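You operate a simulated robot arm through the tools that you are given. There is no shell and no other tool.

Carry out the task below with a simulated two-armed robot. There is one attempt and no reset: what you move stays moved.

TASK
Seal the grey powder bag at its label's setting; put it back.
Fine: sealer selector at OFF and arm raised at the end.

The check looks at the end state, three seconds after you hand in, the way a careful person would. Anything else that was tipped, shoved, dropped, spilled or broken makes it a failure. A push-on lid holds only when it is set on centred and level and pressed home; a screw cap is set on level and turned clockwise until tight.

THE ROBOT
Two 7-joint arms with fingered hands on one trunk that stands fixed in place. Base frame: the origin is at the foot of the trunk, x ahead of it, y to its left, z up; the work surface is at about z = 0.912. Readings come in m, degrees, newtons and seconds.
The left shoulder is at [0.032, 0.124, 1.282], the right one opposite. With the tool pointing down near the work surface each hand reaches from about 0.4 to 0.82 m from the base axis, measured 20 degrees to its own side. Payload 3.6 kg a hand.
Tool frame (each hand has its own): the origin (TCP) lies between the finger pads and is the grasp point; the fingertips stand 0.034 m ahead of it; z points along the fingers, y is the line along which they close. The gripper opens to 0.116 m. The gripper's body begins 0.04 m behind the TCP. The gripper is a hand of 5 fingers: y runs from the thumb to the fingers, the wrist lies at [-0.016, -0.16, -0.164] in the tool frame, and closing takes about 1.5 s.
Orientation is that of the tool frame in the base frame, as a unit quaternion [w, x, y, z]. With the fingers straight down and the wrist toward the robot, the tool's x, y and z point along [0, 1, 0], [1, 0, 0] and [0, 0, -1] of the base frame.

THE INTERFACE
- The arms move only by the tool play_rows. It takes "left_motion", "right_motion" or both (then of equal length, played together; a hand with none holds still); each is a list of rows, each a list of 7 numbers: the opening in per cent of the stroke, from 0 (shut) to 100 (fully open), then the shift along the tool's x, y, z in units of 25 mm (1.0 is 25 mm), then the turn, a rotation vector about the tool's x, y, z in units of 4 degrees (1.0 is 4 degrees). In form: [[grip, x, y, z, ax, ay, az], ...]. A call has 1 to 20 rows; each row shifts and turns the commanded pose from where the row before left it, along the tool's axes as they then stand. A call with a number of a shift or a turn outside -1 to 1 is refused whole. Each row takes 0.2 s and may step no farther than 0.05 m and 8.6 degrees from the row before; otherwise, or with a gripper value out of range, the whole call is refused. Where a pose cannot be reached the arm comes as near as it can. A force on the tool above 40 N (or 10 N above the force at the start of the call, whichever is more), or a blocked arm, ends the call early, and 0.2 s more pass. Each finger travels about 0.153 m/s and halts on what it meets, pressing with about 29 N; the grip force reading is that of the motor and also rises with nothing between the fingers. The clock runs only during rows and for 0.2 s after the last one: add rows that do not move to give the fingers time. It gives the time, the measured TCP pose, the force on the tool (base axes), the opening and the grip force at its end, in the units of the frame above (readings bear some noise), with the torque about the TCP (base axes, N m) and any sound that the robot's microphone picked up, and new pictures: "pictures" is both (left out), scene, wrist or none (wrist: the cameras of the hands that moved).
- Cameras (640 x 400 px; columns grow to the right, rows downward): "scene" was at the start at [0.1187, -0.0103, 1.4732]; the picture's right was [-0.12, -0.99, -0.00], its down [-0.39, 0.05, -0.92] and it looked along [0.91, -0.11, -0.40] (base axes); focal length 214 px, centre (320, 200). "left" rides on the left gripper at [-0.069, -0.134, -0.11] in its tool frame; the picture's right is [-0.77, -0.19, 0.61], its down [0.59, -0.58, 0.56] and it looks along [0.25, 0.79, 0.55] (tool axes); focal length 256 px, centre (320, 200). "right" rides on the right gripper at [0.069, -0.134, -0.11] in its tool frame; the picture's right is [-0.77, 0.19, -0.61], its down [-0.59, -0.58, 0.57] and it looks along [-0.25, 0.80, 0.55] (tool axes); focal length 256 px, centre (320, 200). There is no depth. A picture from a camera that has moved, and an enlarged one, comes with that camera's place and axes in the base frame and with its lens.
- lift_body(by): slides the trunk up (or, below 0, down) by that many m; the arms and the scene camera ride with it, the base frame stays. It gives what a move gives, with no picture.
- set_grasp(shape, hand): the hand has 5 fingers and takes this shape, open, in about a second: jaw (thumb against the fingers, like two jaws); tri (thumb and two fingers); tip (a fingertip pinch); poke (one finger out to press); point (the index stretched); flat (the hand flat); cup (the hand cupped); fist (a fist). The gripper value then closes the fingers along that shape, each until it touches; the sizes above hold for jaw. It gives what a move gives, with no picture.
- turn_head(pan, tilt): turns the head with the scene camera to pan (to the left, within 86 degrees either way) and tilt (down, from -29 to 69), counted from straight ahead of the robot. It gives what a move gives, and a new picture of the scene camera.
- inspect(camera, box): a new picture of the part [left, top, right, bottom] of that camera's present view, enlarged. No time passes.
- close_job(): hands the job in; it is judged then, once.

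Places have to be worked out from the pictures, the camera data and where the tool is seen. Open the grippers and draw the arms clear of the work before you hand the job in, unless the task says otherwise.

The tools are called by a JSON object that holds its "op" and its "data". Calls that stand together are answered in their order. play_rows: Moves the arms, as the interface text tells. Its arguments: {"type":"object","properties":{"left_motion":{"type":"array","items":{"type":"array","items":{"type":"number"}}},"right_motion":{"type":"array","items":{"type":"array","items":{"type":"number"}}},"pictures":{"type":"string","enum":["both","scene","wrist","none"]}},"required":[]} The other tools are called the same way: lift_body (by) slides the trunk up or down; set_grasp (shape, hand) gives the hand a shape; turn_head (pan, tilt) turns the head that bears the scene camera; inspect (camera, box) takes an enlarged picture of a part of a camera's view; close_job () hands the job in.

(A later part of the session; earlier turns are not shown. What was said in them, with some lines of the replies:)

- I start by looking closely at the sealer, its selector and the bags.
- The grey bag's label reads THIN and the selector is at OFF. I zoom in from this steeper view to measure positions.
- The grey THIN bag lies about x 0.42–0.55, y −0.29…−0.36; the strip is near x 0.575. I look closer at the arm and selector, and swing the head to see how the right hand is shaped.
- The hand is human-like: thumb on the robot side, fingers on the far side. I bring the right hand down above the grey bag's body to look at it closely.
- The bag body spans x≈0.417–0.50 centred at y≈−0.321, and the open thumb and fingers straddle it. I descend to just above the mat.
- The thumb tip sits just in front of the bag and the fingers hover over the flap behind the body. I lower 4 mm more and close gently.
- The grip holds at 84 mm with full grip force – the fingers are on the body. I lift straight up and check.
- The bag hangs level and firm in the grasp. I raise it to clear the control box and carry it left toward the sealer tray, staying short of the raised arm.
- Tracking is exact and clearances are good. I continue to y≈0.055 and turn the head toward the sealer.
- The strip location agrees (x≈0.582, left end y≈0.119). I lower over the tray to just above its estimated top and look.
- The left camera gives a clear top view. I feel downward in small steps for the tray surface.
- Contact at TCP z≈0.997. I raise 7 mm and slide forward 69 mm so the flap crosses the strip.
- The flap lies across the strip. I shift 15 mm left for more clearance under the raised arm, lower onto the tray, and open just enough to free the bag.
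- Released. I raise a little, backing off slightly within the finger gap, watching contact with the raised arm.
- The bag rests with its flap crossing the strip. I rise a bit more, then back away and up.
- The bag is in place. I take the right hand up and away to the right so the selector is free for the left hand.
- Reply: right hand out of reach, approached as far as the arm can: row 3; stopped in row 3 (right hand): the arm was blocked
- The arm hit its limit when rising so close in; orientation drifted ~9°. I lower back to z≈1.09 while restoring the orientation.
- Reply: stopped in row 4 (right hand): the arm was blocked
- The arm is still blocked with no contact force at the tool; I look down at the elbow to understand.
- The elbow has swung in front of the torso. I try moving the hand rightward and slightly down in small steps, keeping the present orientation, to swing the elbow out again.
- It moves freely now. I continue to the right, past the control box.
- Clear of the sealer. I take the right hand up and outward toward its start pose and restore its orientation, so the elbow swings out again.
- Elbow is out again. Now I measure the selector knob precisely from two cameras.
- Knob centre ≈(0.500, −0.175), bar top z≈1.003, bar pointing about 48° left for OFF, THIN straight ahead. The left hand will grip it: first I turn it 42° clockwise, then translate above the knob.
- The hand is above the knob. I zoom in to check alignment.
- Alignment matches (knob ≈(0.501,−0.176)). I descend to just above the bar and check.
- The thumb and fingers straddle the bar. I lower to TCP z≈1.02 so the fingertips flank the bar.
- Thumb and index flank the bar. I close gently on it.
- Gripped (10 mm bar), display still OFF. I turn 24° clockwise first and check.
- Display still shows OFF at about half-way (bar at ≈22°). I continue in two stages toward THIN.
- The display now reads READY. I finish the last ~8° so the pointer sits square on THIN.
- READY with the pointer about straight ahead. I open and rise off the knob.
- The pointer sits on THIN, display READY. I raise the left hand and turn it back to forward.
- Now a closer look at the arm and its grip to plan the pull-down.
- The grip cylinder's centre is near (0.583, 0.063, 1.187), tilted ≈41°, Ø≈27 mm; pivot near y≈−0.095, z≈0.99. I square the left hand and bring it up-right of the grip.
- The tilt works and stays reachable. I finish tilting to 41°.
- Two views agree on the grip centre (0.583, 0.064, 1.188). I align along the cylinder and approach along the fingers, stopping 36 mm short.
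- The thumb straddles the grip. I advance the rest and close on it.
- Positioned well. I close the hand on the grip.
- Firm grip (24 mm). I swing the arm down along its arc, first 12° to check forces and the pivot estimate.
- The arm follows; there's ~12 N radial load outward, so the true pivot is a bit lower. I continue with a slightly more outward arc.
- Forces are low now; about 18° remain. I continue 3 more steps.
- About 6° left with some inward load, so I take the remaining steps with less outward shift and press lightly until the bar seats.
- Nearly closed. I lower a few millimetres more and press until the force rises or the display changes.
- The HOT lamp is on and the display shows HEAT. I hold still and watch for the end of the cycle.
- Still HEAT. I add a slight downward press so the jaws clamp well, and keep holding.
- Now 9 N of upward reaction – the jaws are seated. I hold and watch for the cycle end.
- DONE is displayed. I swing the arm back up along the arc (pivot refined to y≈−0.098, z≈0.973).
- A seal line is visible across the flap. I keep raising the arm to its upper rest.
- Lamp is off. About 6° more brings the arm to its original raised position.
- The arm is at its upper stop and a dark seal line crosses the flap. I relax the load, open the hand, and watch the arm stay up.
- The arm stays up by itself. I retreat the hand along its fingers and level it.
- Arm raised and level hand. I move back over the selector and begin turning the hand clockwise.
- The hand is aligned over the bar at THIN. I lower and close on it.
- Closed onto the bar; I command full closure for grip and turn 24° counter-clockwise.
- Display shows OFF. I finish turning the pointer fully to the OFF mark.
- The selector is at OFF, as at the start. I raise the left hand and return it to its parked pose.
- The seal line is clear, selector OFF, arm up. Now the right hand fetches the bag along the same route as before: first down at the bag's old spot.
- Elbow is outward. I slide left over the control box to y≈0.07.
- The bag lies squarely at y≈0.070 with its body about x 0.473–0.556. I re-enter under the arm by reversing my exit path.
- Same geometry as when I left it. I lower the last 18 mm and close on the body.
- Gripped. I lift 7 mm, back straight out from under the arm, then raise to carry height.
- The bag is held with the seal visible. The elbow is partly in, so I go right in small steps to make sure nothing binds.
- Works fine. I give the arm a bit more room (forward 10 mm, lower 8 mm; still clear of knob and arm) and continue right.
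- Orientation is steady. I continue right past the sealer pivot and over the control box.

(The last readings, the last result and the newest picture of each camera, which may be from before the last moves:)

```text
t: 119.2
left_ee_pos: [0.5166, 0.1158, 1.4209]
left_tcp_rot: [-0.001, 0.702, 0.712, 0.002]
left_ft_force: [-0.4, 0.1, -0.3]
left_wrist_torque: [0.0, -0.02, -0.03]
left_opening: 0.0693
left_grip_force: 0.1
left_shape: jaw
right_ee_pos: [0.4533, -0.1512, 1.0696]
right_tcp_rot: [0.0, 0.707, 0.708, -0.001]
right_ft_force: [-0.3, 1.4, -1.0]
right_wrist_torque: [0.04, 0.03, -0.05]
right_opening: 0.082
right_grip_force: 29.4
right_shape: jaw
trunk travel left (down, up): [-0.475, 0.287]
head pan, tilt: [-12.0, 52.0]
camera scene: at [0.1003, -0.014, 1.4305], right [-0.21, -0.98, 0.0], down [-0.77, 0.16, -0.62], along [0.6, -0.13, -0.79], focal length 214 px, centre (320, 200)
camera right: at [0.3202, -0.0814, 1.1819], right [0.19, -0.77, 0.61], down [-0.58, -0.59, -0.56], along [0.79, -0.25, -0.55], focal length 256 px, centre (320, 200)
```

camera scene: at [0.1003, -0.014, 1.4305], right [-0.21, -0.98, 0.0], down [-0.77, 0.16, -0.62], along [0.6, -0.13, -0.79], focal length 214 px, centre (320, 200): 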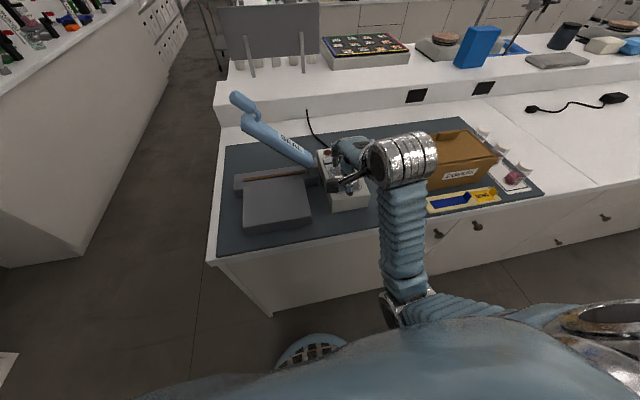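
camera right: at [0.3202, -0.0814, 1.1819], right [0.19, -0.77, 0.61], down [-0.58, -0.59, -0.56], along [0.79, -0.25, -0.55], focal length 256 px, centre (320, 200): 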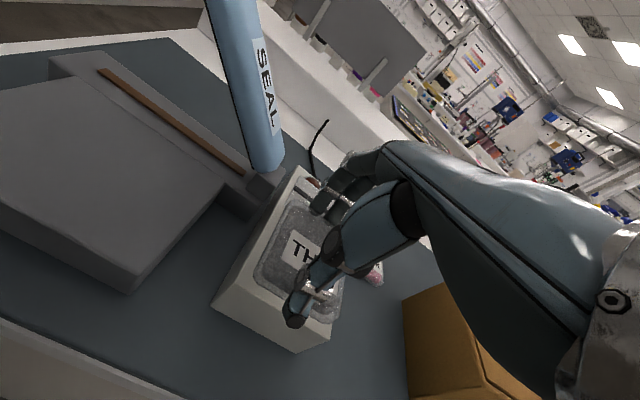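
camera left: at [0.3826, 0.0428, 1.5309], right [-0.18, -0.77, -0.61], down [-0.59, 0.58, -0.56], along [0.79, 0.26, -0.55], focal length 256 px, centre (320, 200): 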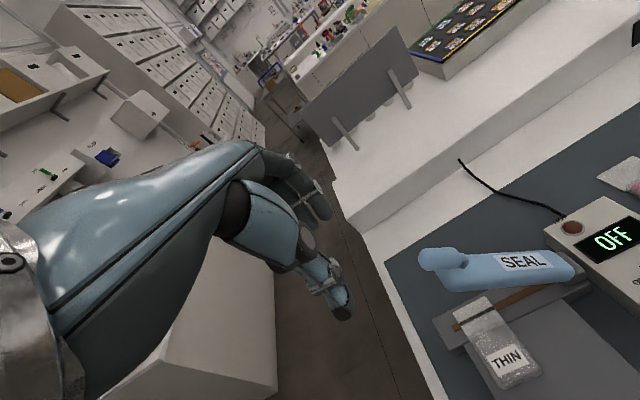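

Clear over the box. I carry on to the bag's original spot, y≈−0.322, x≈0.4575.

{"op": "play_rows", "data": {"right_motion": [[45, -0.85, 0, 0, 0, 0, 0], [45, -0.85, 0, 0, 0, 0, 0], [45, -0.85, 0, 0, 0, 0, 0], [45, -0.85, 0, 0, 0, 0, 0], [45, -0.85, 0.06, 0, 0, 0, 0], [45, -0.85, 0.06, 0, 0, 0, 0], [45, -0.85, 0.05, 0, 0, 0, 0], [45, -0.85, 0, 0, 0, 0, 0], [45, 0, 0, 0, 0, 0, 0]]}}

{"op": "inspect", "data": {"camera": "right", "box": [200, 140, 440, 370]}}

```text
t: 121.2
left_ee_pos: [0.5172, 0.1163, 1.4205]
left_tcp_rot: [-0.002, 0.703, 0.711, 0.001]
left_ft_force: [0.3, -0.3, 0.5]
left_wrist_torque: [-0.03, -0.01, -0.01]
left_opening: 0.0689
left_grip_force: 0.1
left_shape: jaw
right_ee_pos: [0.4592, -0.3225, 1.071]
right_tcp_rot: [0.0, 0.707, 0.707, -0.001]
right_ft_force: [-0.2, 0.6, -0.9]
right_wrist_torque: [0.02, 0.0, 0.0]
right_opening: 0.082
right_grip_force: 28.9
right_shape: jaw
trunk travel left (down, up): [-0.475, 0.287]
head pan, tilt: [-12.0, 52.0]
camera scene: at [0.1004, -0.0142, 1.4304], right [-0.21, -0.98, 0.0], down [-0.77, 0.16, -0.62], along [0.6, -0.13, -0.79], focal length 214 px, centre (320, 200)
camera right: at [0.325, -0.252, 1.1821], right [0.19, -0.77, 0.61], down [-0.58, -0.59, -0.56], along [0.79, -0.25, -0.55], focal length 256 px, centre (320, 200)
```

scene: 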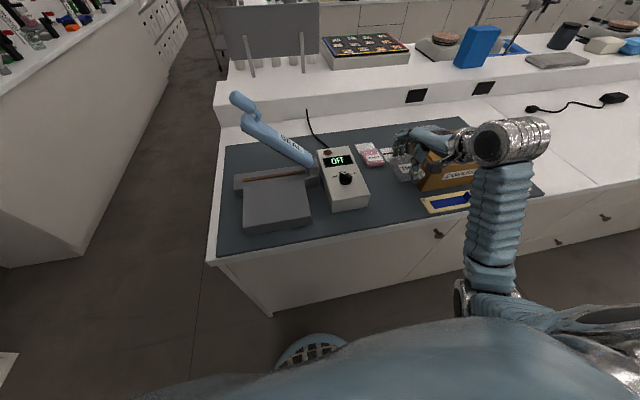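
right: 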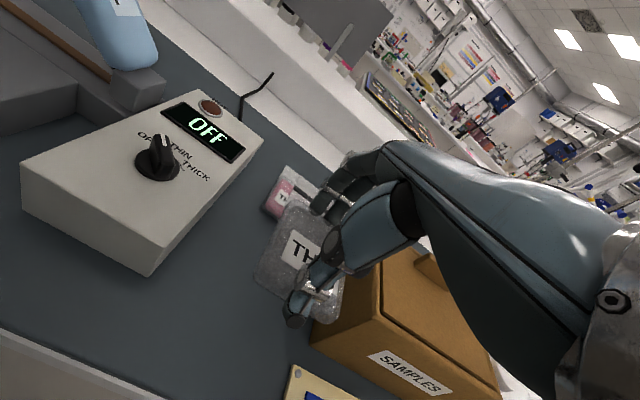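

```text
1.74 times, centred on (320, 255) of right
camera zoom: at [0.325, -0.252, 1.1821], right [0.19, -0.77, 0.61], down [-0.58, -0.59, -0.56], along [0.79, -0.25, -0.55], focal length 445 px, centre (320, 104)
```

zoom: 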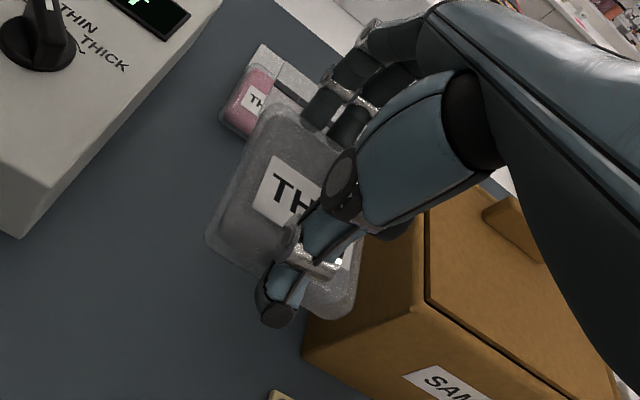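

Over the original spot. I lower to just above the mat, then feel for contact.

{"op": "play_rows", "data": {"right_motion": [[45, 0, -0.05, 0.9, 0, 0, 0], [45, 0, 0, 0.9, 0, 0, 0], [45, 0, 0, 0.9, 0, 0, 0], [45, 0, 0, 0.9, 0, 0, 0], [45, 0, 0, 0.6, 0, 0, 0], [45, 0, 0, 0.15, 0, 0, 0], [45, 0, 0, 0, 0, 0, 0]], "pictures": "none"}}

{"op": "play_rows", "data": {"right_motion": [[45, 0, 0, 0.1, 0, 0, 0], [45, 0, 0, 0, 0, 0, 0]], "pictures": "wrist"}}

```text
t: 122.8
left_ee_pos: [0.5155, 0.1143, 1.4205]
left_tcp_rot: [-0.003, 0.702, 0.712, 0.001]
left_ft_force: [-0.1, -0.4, 0.9]
left_wrist_torque: [0.02, 0.01, 0.02]
left_opening: 0.0694
left_grip_force: 0.0
left_shape: jaw
right_ee_pos: [0.4581, -0.3202, 0.9613]
right_tcp_rot: [0.0, 0.707, 0.707, -0.001]
right_ft_force: [-0.1, -0.3, -0.7]
right_wrist_torque: [0.01, 0.02, -0.04]
right_opening: 0.0819
right_grip_force: 29.2
right_shape: jaw
trunk travel left (down, up): [-0.475, 0.287]
head pan, tilt: [-12.0, 52.0]
```

```text
t: 123.3
left_ee_pos: [0.515, 0.1147, 1.4208]
left_tcp_rot: [-0.001, 0.702, 0.712, 0.002]
left_ft_force: [-0.1, 0.2, 0.4]
left_wrist_torque: [0.01, 0.0, -0.03]
left_opening: 0.0693
left_grip_force: 0.1
left_shape: jaw
right_ee_pos: [0.4583, -0.3195, 0.9598]
right_tcp_rot: [-0.001, 0.707, 0.707, 0.0]
right_ft_force: [-0.1, 1.0, -0.8]
right_wrist_torque: [0.01, 0.04, -0.01]
right_opening: 0.0821
right_grip_force: 28.7
right_shape: jaw
trunk travel left (down, up): [-0.475, 0.287]
head pan, tilt: [-12.0, 52.0]
camera right: at [0.3244, -0.2513, 1.0712], right [0.19, -0.77, 0.61], down [-0.58, -0.59, -0.56], along [0.79, -0.25, -0.55], focal length 256 px, centre (320, 200)
```

right: 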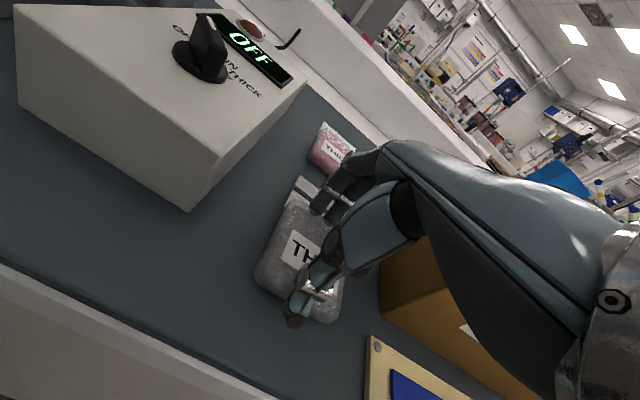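

{"op": "play_rows", "data": {"right_motion": [[45, -0.07, 0, 0.1, 0, 0, 0], [45, 0, 0, 0, 0, 0, 0]], "pictures": "none"}}

{"op": "play_rows", "data": {"right_motion": [[45, 0, 0, 0.08, 0, 0, 0], [45, 0, 0, 0, 0, 0, 0]], "pictures": "none"}}

```text
t: 124.0
left_ee_pos: [0.5169, 0.116, 1.42]
left_tcp_rot: [-0.001, 0.702, 0.712, 0.001]
left_ft_force: [0.2, 0.4, 0.0]
left_wrist_torque: [0.0, -0.01, 0.02]
left_opening: 0.069
left_grip_force: 0.0
left_shape: jaw
right_ee_pos: [0.4576, -0.3234, 0.9579]
right_tcp_rot: [0.0, 0.707, 0.707, -0.001]
right_ft_force: [0.1, -0.6, -0.9]
right_wrist_torque: [0.03, 0.01, 0.0]
right_opening: 0.0818
right_grip_force: 29.2
right_shape: jaw
trunk travel left (down, up): [-0.475, 0.287]
head pan, tilt: [-12.0, 52.0]
```

```text
t: 124.5
left_ee_pos: [0.5151, 0.1154, 1.4198]
left_tcp_rot: [-0.002, 0.702, 0.712, 0.001]
left_ft_force: [0.3, 0.1, -0.1]
left_wrist_torque: [0.03, 0.0, 0.01]
left_opening: 0.0689
left_grip_force: 0.1
left_shape: jaw
right_ee_pos: [0.458, -0.3238, 0.9556]
right_tcp_rot: [0.001, 0.708, 0.707, 0.0]
right_ft_force: [0.2, 0.5, 6.8]
right_wrist_torque: [0.0, 0.26, 0.0]
right_opening: 0.082
right_grip_force: 28.7
right_shape: jaw
trunk travel left (down, up): [-0.475, 0.287]
head pan, tilt: [-12.0, 52.0]
```

The bag touches the mat (6.8 N). I open the hand and lift off straight up.

{"op": "play_rows", "data": {"right_motion": [[60, 0, 0, 0, 0, 0, 0], [75, 0, 0, 0, 0, 0, 0], [90, 0, 0, 0, 0, 0, 0], [95, 0, 0, 0, 0, 0, 0], [95, 0, 0, -0.3, 0, 0, 0], [95, 0, 0, -0.6, 0, 0, 0], [95, 0, 0, -0.9, 0, 0, 0], [95, 0, 0, -0.9, 0, 0, 0], [95, 0, 0, -0.9, 0, 0, 0], [95, 0, 0, -0.9, 0, 0, 0], [95, 0, 0, 0, 0, 0, 0]]}}

{"op": "inspect", "data": {"camera": "right", "box": [160, 180, 400, 400]}}

```text
t: 127.0
left_ee_pos: [0.5152, 0.1152, 1.4206]
left_tcp_rot: [-0.002, 0.702, 0.713, 0.002]
left_ft_force: [-0.2, 0.5, 1.3]
left_wrist_torque: [0.02, -0.01, 0.0]
left_opening: 0.0691
left_grip_force: 0.0
left_shape: jaw
right_ee_pos: [0.4563, -0.324, 1.0682]
right_tcp_rot: [0.0, 0.708, 0.707, 0.0]
right_ft_force: [0.6, 0.1, 0.5]
right_wrist_torque: [-0.01, -0.01, -0.01]
right_opening: 0.1101
right_grip_force: 0.0
right_shape: jaw
trunk travel left (down, up): [-0.475, 0.287]
head pan, tilt: [-12.0, 52.0]
camera scene: at [0.1001, -0.0147, 1.4304], right [-0.21, -0.98, 0.0], down [-0.77, 0.16, -0.62], along [0.6, -0.13, -0.79], focal length 214 px, centre (320, 200)
camera right: at [0.3226, -0.2548, 1.1798], right [0.19, -0.77, 0.61], down [-0.58, -0.59, -0.56], along [0.79, -0.25, -0.55], focal length 256 px, centre (320, 200)
```

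scene: 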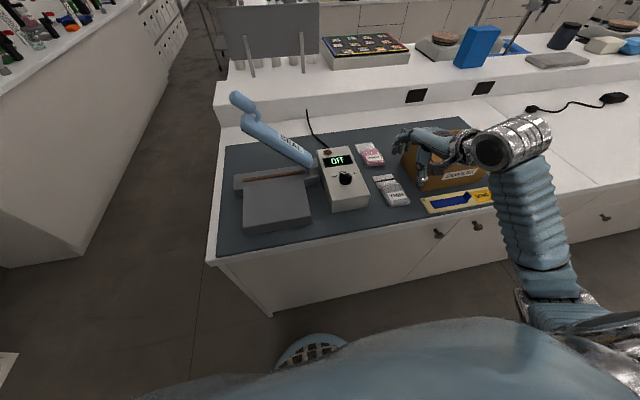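
right: 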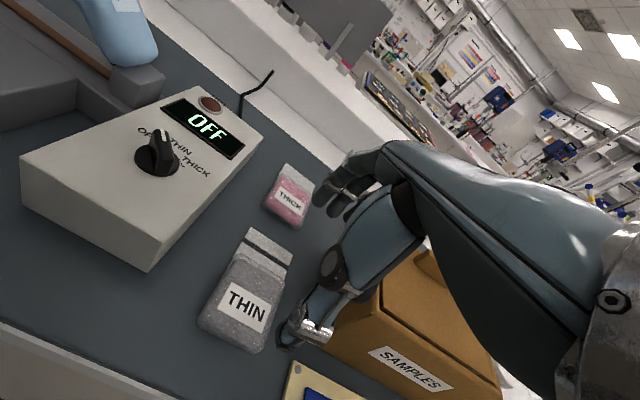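

```text
1.82 times, centred on (280, 290) of right
camera zoom: at [0.3226, -0.2548, 1.1798], right [0.19, -0.77, 0.61], down [-0.58, -0.59, -0.56], along [0.79, -0.25, -0.55], focal length 465 px, centre (393, 36)
```

zoom: 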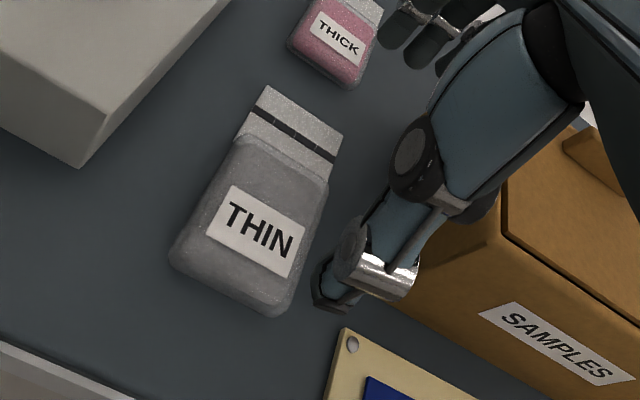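

The bag is back in place, sealed all the way across. I withdraw the right hand up and clear.

{"op": "play_rows", "data": {"right_motion": [[95, -0.1, 0, -0.95, 0, 0, 0], [95, -0.2, 0.1, -0.95, 0, 0, 0], [95, -0.2, 0.1, -0.95, 0, 0, 0], [95, -0.25, 0.14, -0.95, 0, 0, 0], [95, -0.25, 0.14, -0.95, 0, 0, 0], [95, -0.25, 0.14, -0.95, 0, 0, 0], [95, -0.25, 0.14, -0.95, 0, 0, 0], [95, -0.25, 0.14, -0.95, 0, 0, 0], [95, -0.25, 0.14, -0.95, 0, 0, 0], [95, -0.25, 0.14, -0.95, 0, 0, 0], [95, -0.25, 0.14, -0.95, 0, 0, 0], [95, -0.25, 0.14, -0.95, 0, 0, 0], [95, -0.25, 0.14, -0.95, 0, 0, 0], [95, 0, 0, -0.95, 0, 0, 0], [95, 0, 0, 0, 0, 0, 0]]}}

{"op": "inspect", "data": {"camera": "scene", "box": [210, 80, 390, 250]}}

{"op": "inspect", "data": {"camera": "scene", "box": [330, 110, 550, 230]}}

```text
t: 130.2
left_ee_pos: [0.5171, 0.1149, 1.4203]
left_tcp_rot: [-0.002, 0.702, 0.712, 0.002]
left_ft_force: [0.0, 0.1, -0.4]
left_wrist_torque: [0.02, 0.0, -0.03]
left_opening: 0.069
left_grip_force: 0.1
left_shape: jaw
right_ee_pos: [0.4968, -0.3977, 1.3994]
right_tcp_rot: [0.0, 0.708, 0.706, -0.001]
right_ft_force: [0.2, -0.6, -0.6]
right_wrist_torque: [-0.01, 0.0, -0.03]
right_opening: 0.1101
right_grip_force: 0.0
right_shape: jaw
trunk travel left (down, up): [-0.475, 0.287]
head pan, tilt: [-12.0, 52.0]
camera scene: at [0.1003, -0.0152, 1.4304], right [-0.21, -0.98, 0.0], down [-0.77, 0.16, -0.62], along [0.6, -0.13, -0.79], focal length 214 px, centre (320, 200)
camera right: at [0.3637, -0.3285, 1.5117], right [0.19, -0.77, 0.61], down [-0.58, -0.59, -0.56], along [0.79, -0.25, -0.56], focal length 256 px, centre (320, 200)
```

scene: 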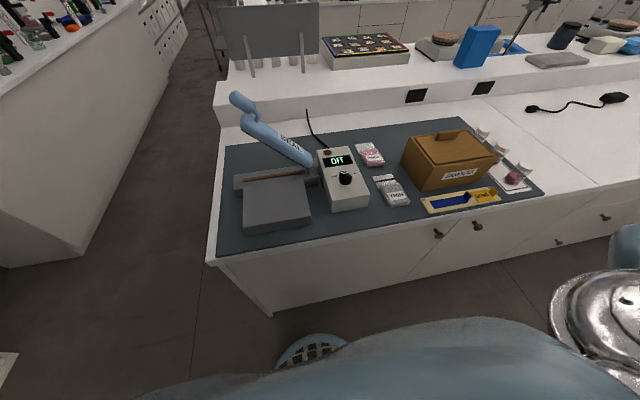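
right: 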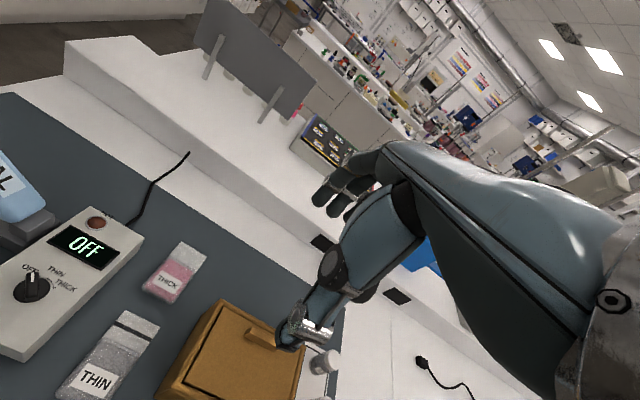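

```text
2.35 times, centred on (300, 165) of scene
camera zoom: at [0.1003, -0.0152, 1.4304], right [-0.21, -0.98, 0.0], down [-0.77, 0.16, -0.62], along [0.6, -0.13, -0.79], focal length 505 px, centre (367, 282)
```

zoom: 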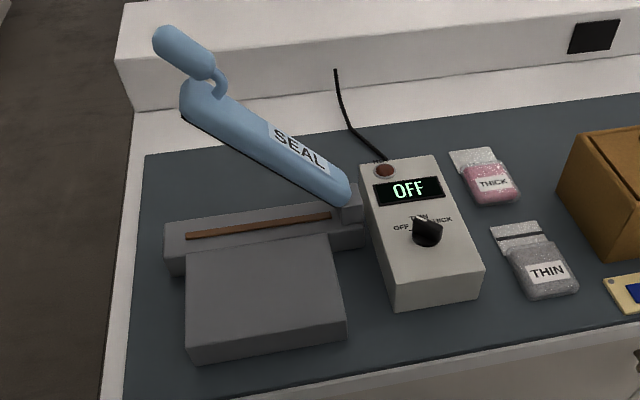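

```text
2.91 times, centred on (440, 170) of scene
camera zoom: at [0.1003, -0.0152, 1.4304], right [-0.21, -0.98, 0.0], down [-0.77, 0.16, -0.62], along [0.6, -0.13, -0.79], focal length 624 px, centre (-29, 287)
```

zoom: 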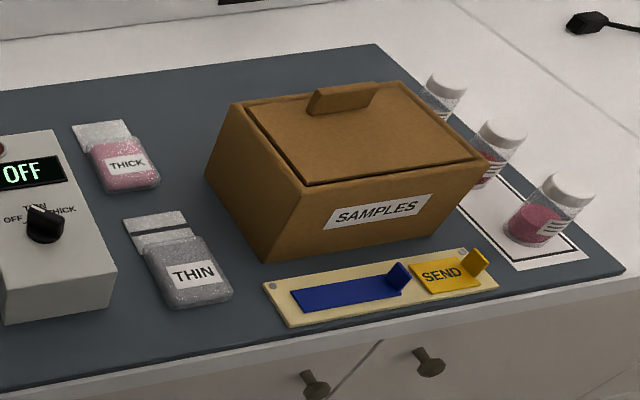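

Everything is as it should be: the bag sealed and back at its spot, selector OFF, arm raised, other items untouched. I open the left hand fully and then hand in.

{"op": "play_rows", "data": {"left_motion": [[80, 0, 0, 0, 0, 0, 0], [100, 0, 0, 0, 0, 0, 0], [100, 0, 0, 0, 0, 0, 0]], "pictures": "scene"}}

```text
t: 130.9
left_ee_pos: [0.5165, 0.1149, 1.4198]
left_tcp_rot: [-0.001, 0.703, 0.712, 0.0]
left_ft_force: [-0.2, -0.3, -0.7]
left_wrist_torque: [-0.04, -0.01, 0.01]
left_opening: 0.116
left_grip_force: 0.0
left_shape: jaw
right_ee_pos: [0.4974, -0.3973, 1.4]
right_tcp_rot: [-0.001, 0.706, 0.708, 0.0]
right_ft_force: [-1.1, 0.5, -0.6]
right_wrist_torque: [0.01, 0.01, -0.01]
right_opening: 0.1101
right_grip_force: 0.0
right_shape: jaw
trunk travel left (down, up): [-0.475, 0.287]
head pan, tilt: [-12.0, 52.0]
camera scene: at [0.1002, -0.0147, 1.4305], right [-0.21, -0.98, 0.0], down [-0.77, 0.16, -0.62], along [0.6, -0.13, -0.79], focal length 214 px, centre (320, 200)
```

scene: 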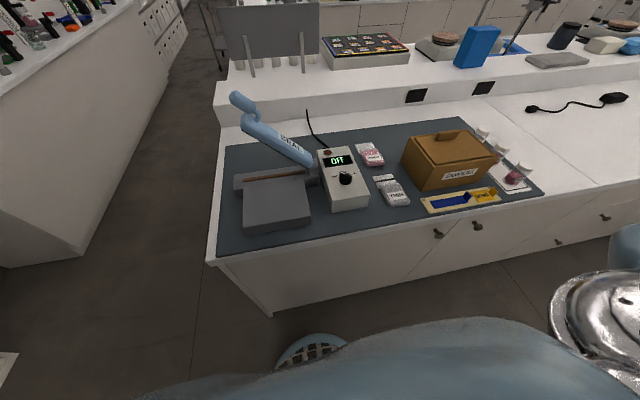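

Both hands are open and clear of the bench, so I hand the job in.

{"op": "close_job", "data": {}}

```text
The job is handed in.
```

The grey powder bag is sealed at its label's THIN setting and back at its original place on the mat, within a few millimetres. I've handed the job in.

- **Seal:** the sealer ran a full cycle from READY through HEAT to DONE with the flap across the strip. A dark seal line now runs right across the flap.
- **Sealer:** the selector points to OFF, the display reads OFF, and the arm is raised and stays up by itself.
- **Rest of the bench:** no other item looks moved or tipped in the last pictures, and nothing was spilled.
- **Robot:** both hands are open and clear of the work.

While I was drawing the right hand away after setting the bag on the sealer, that arm hit its reach limit and stopped. The hand was empty, the force readings showed no contact, and I worked it free without disturbing anything.
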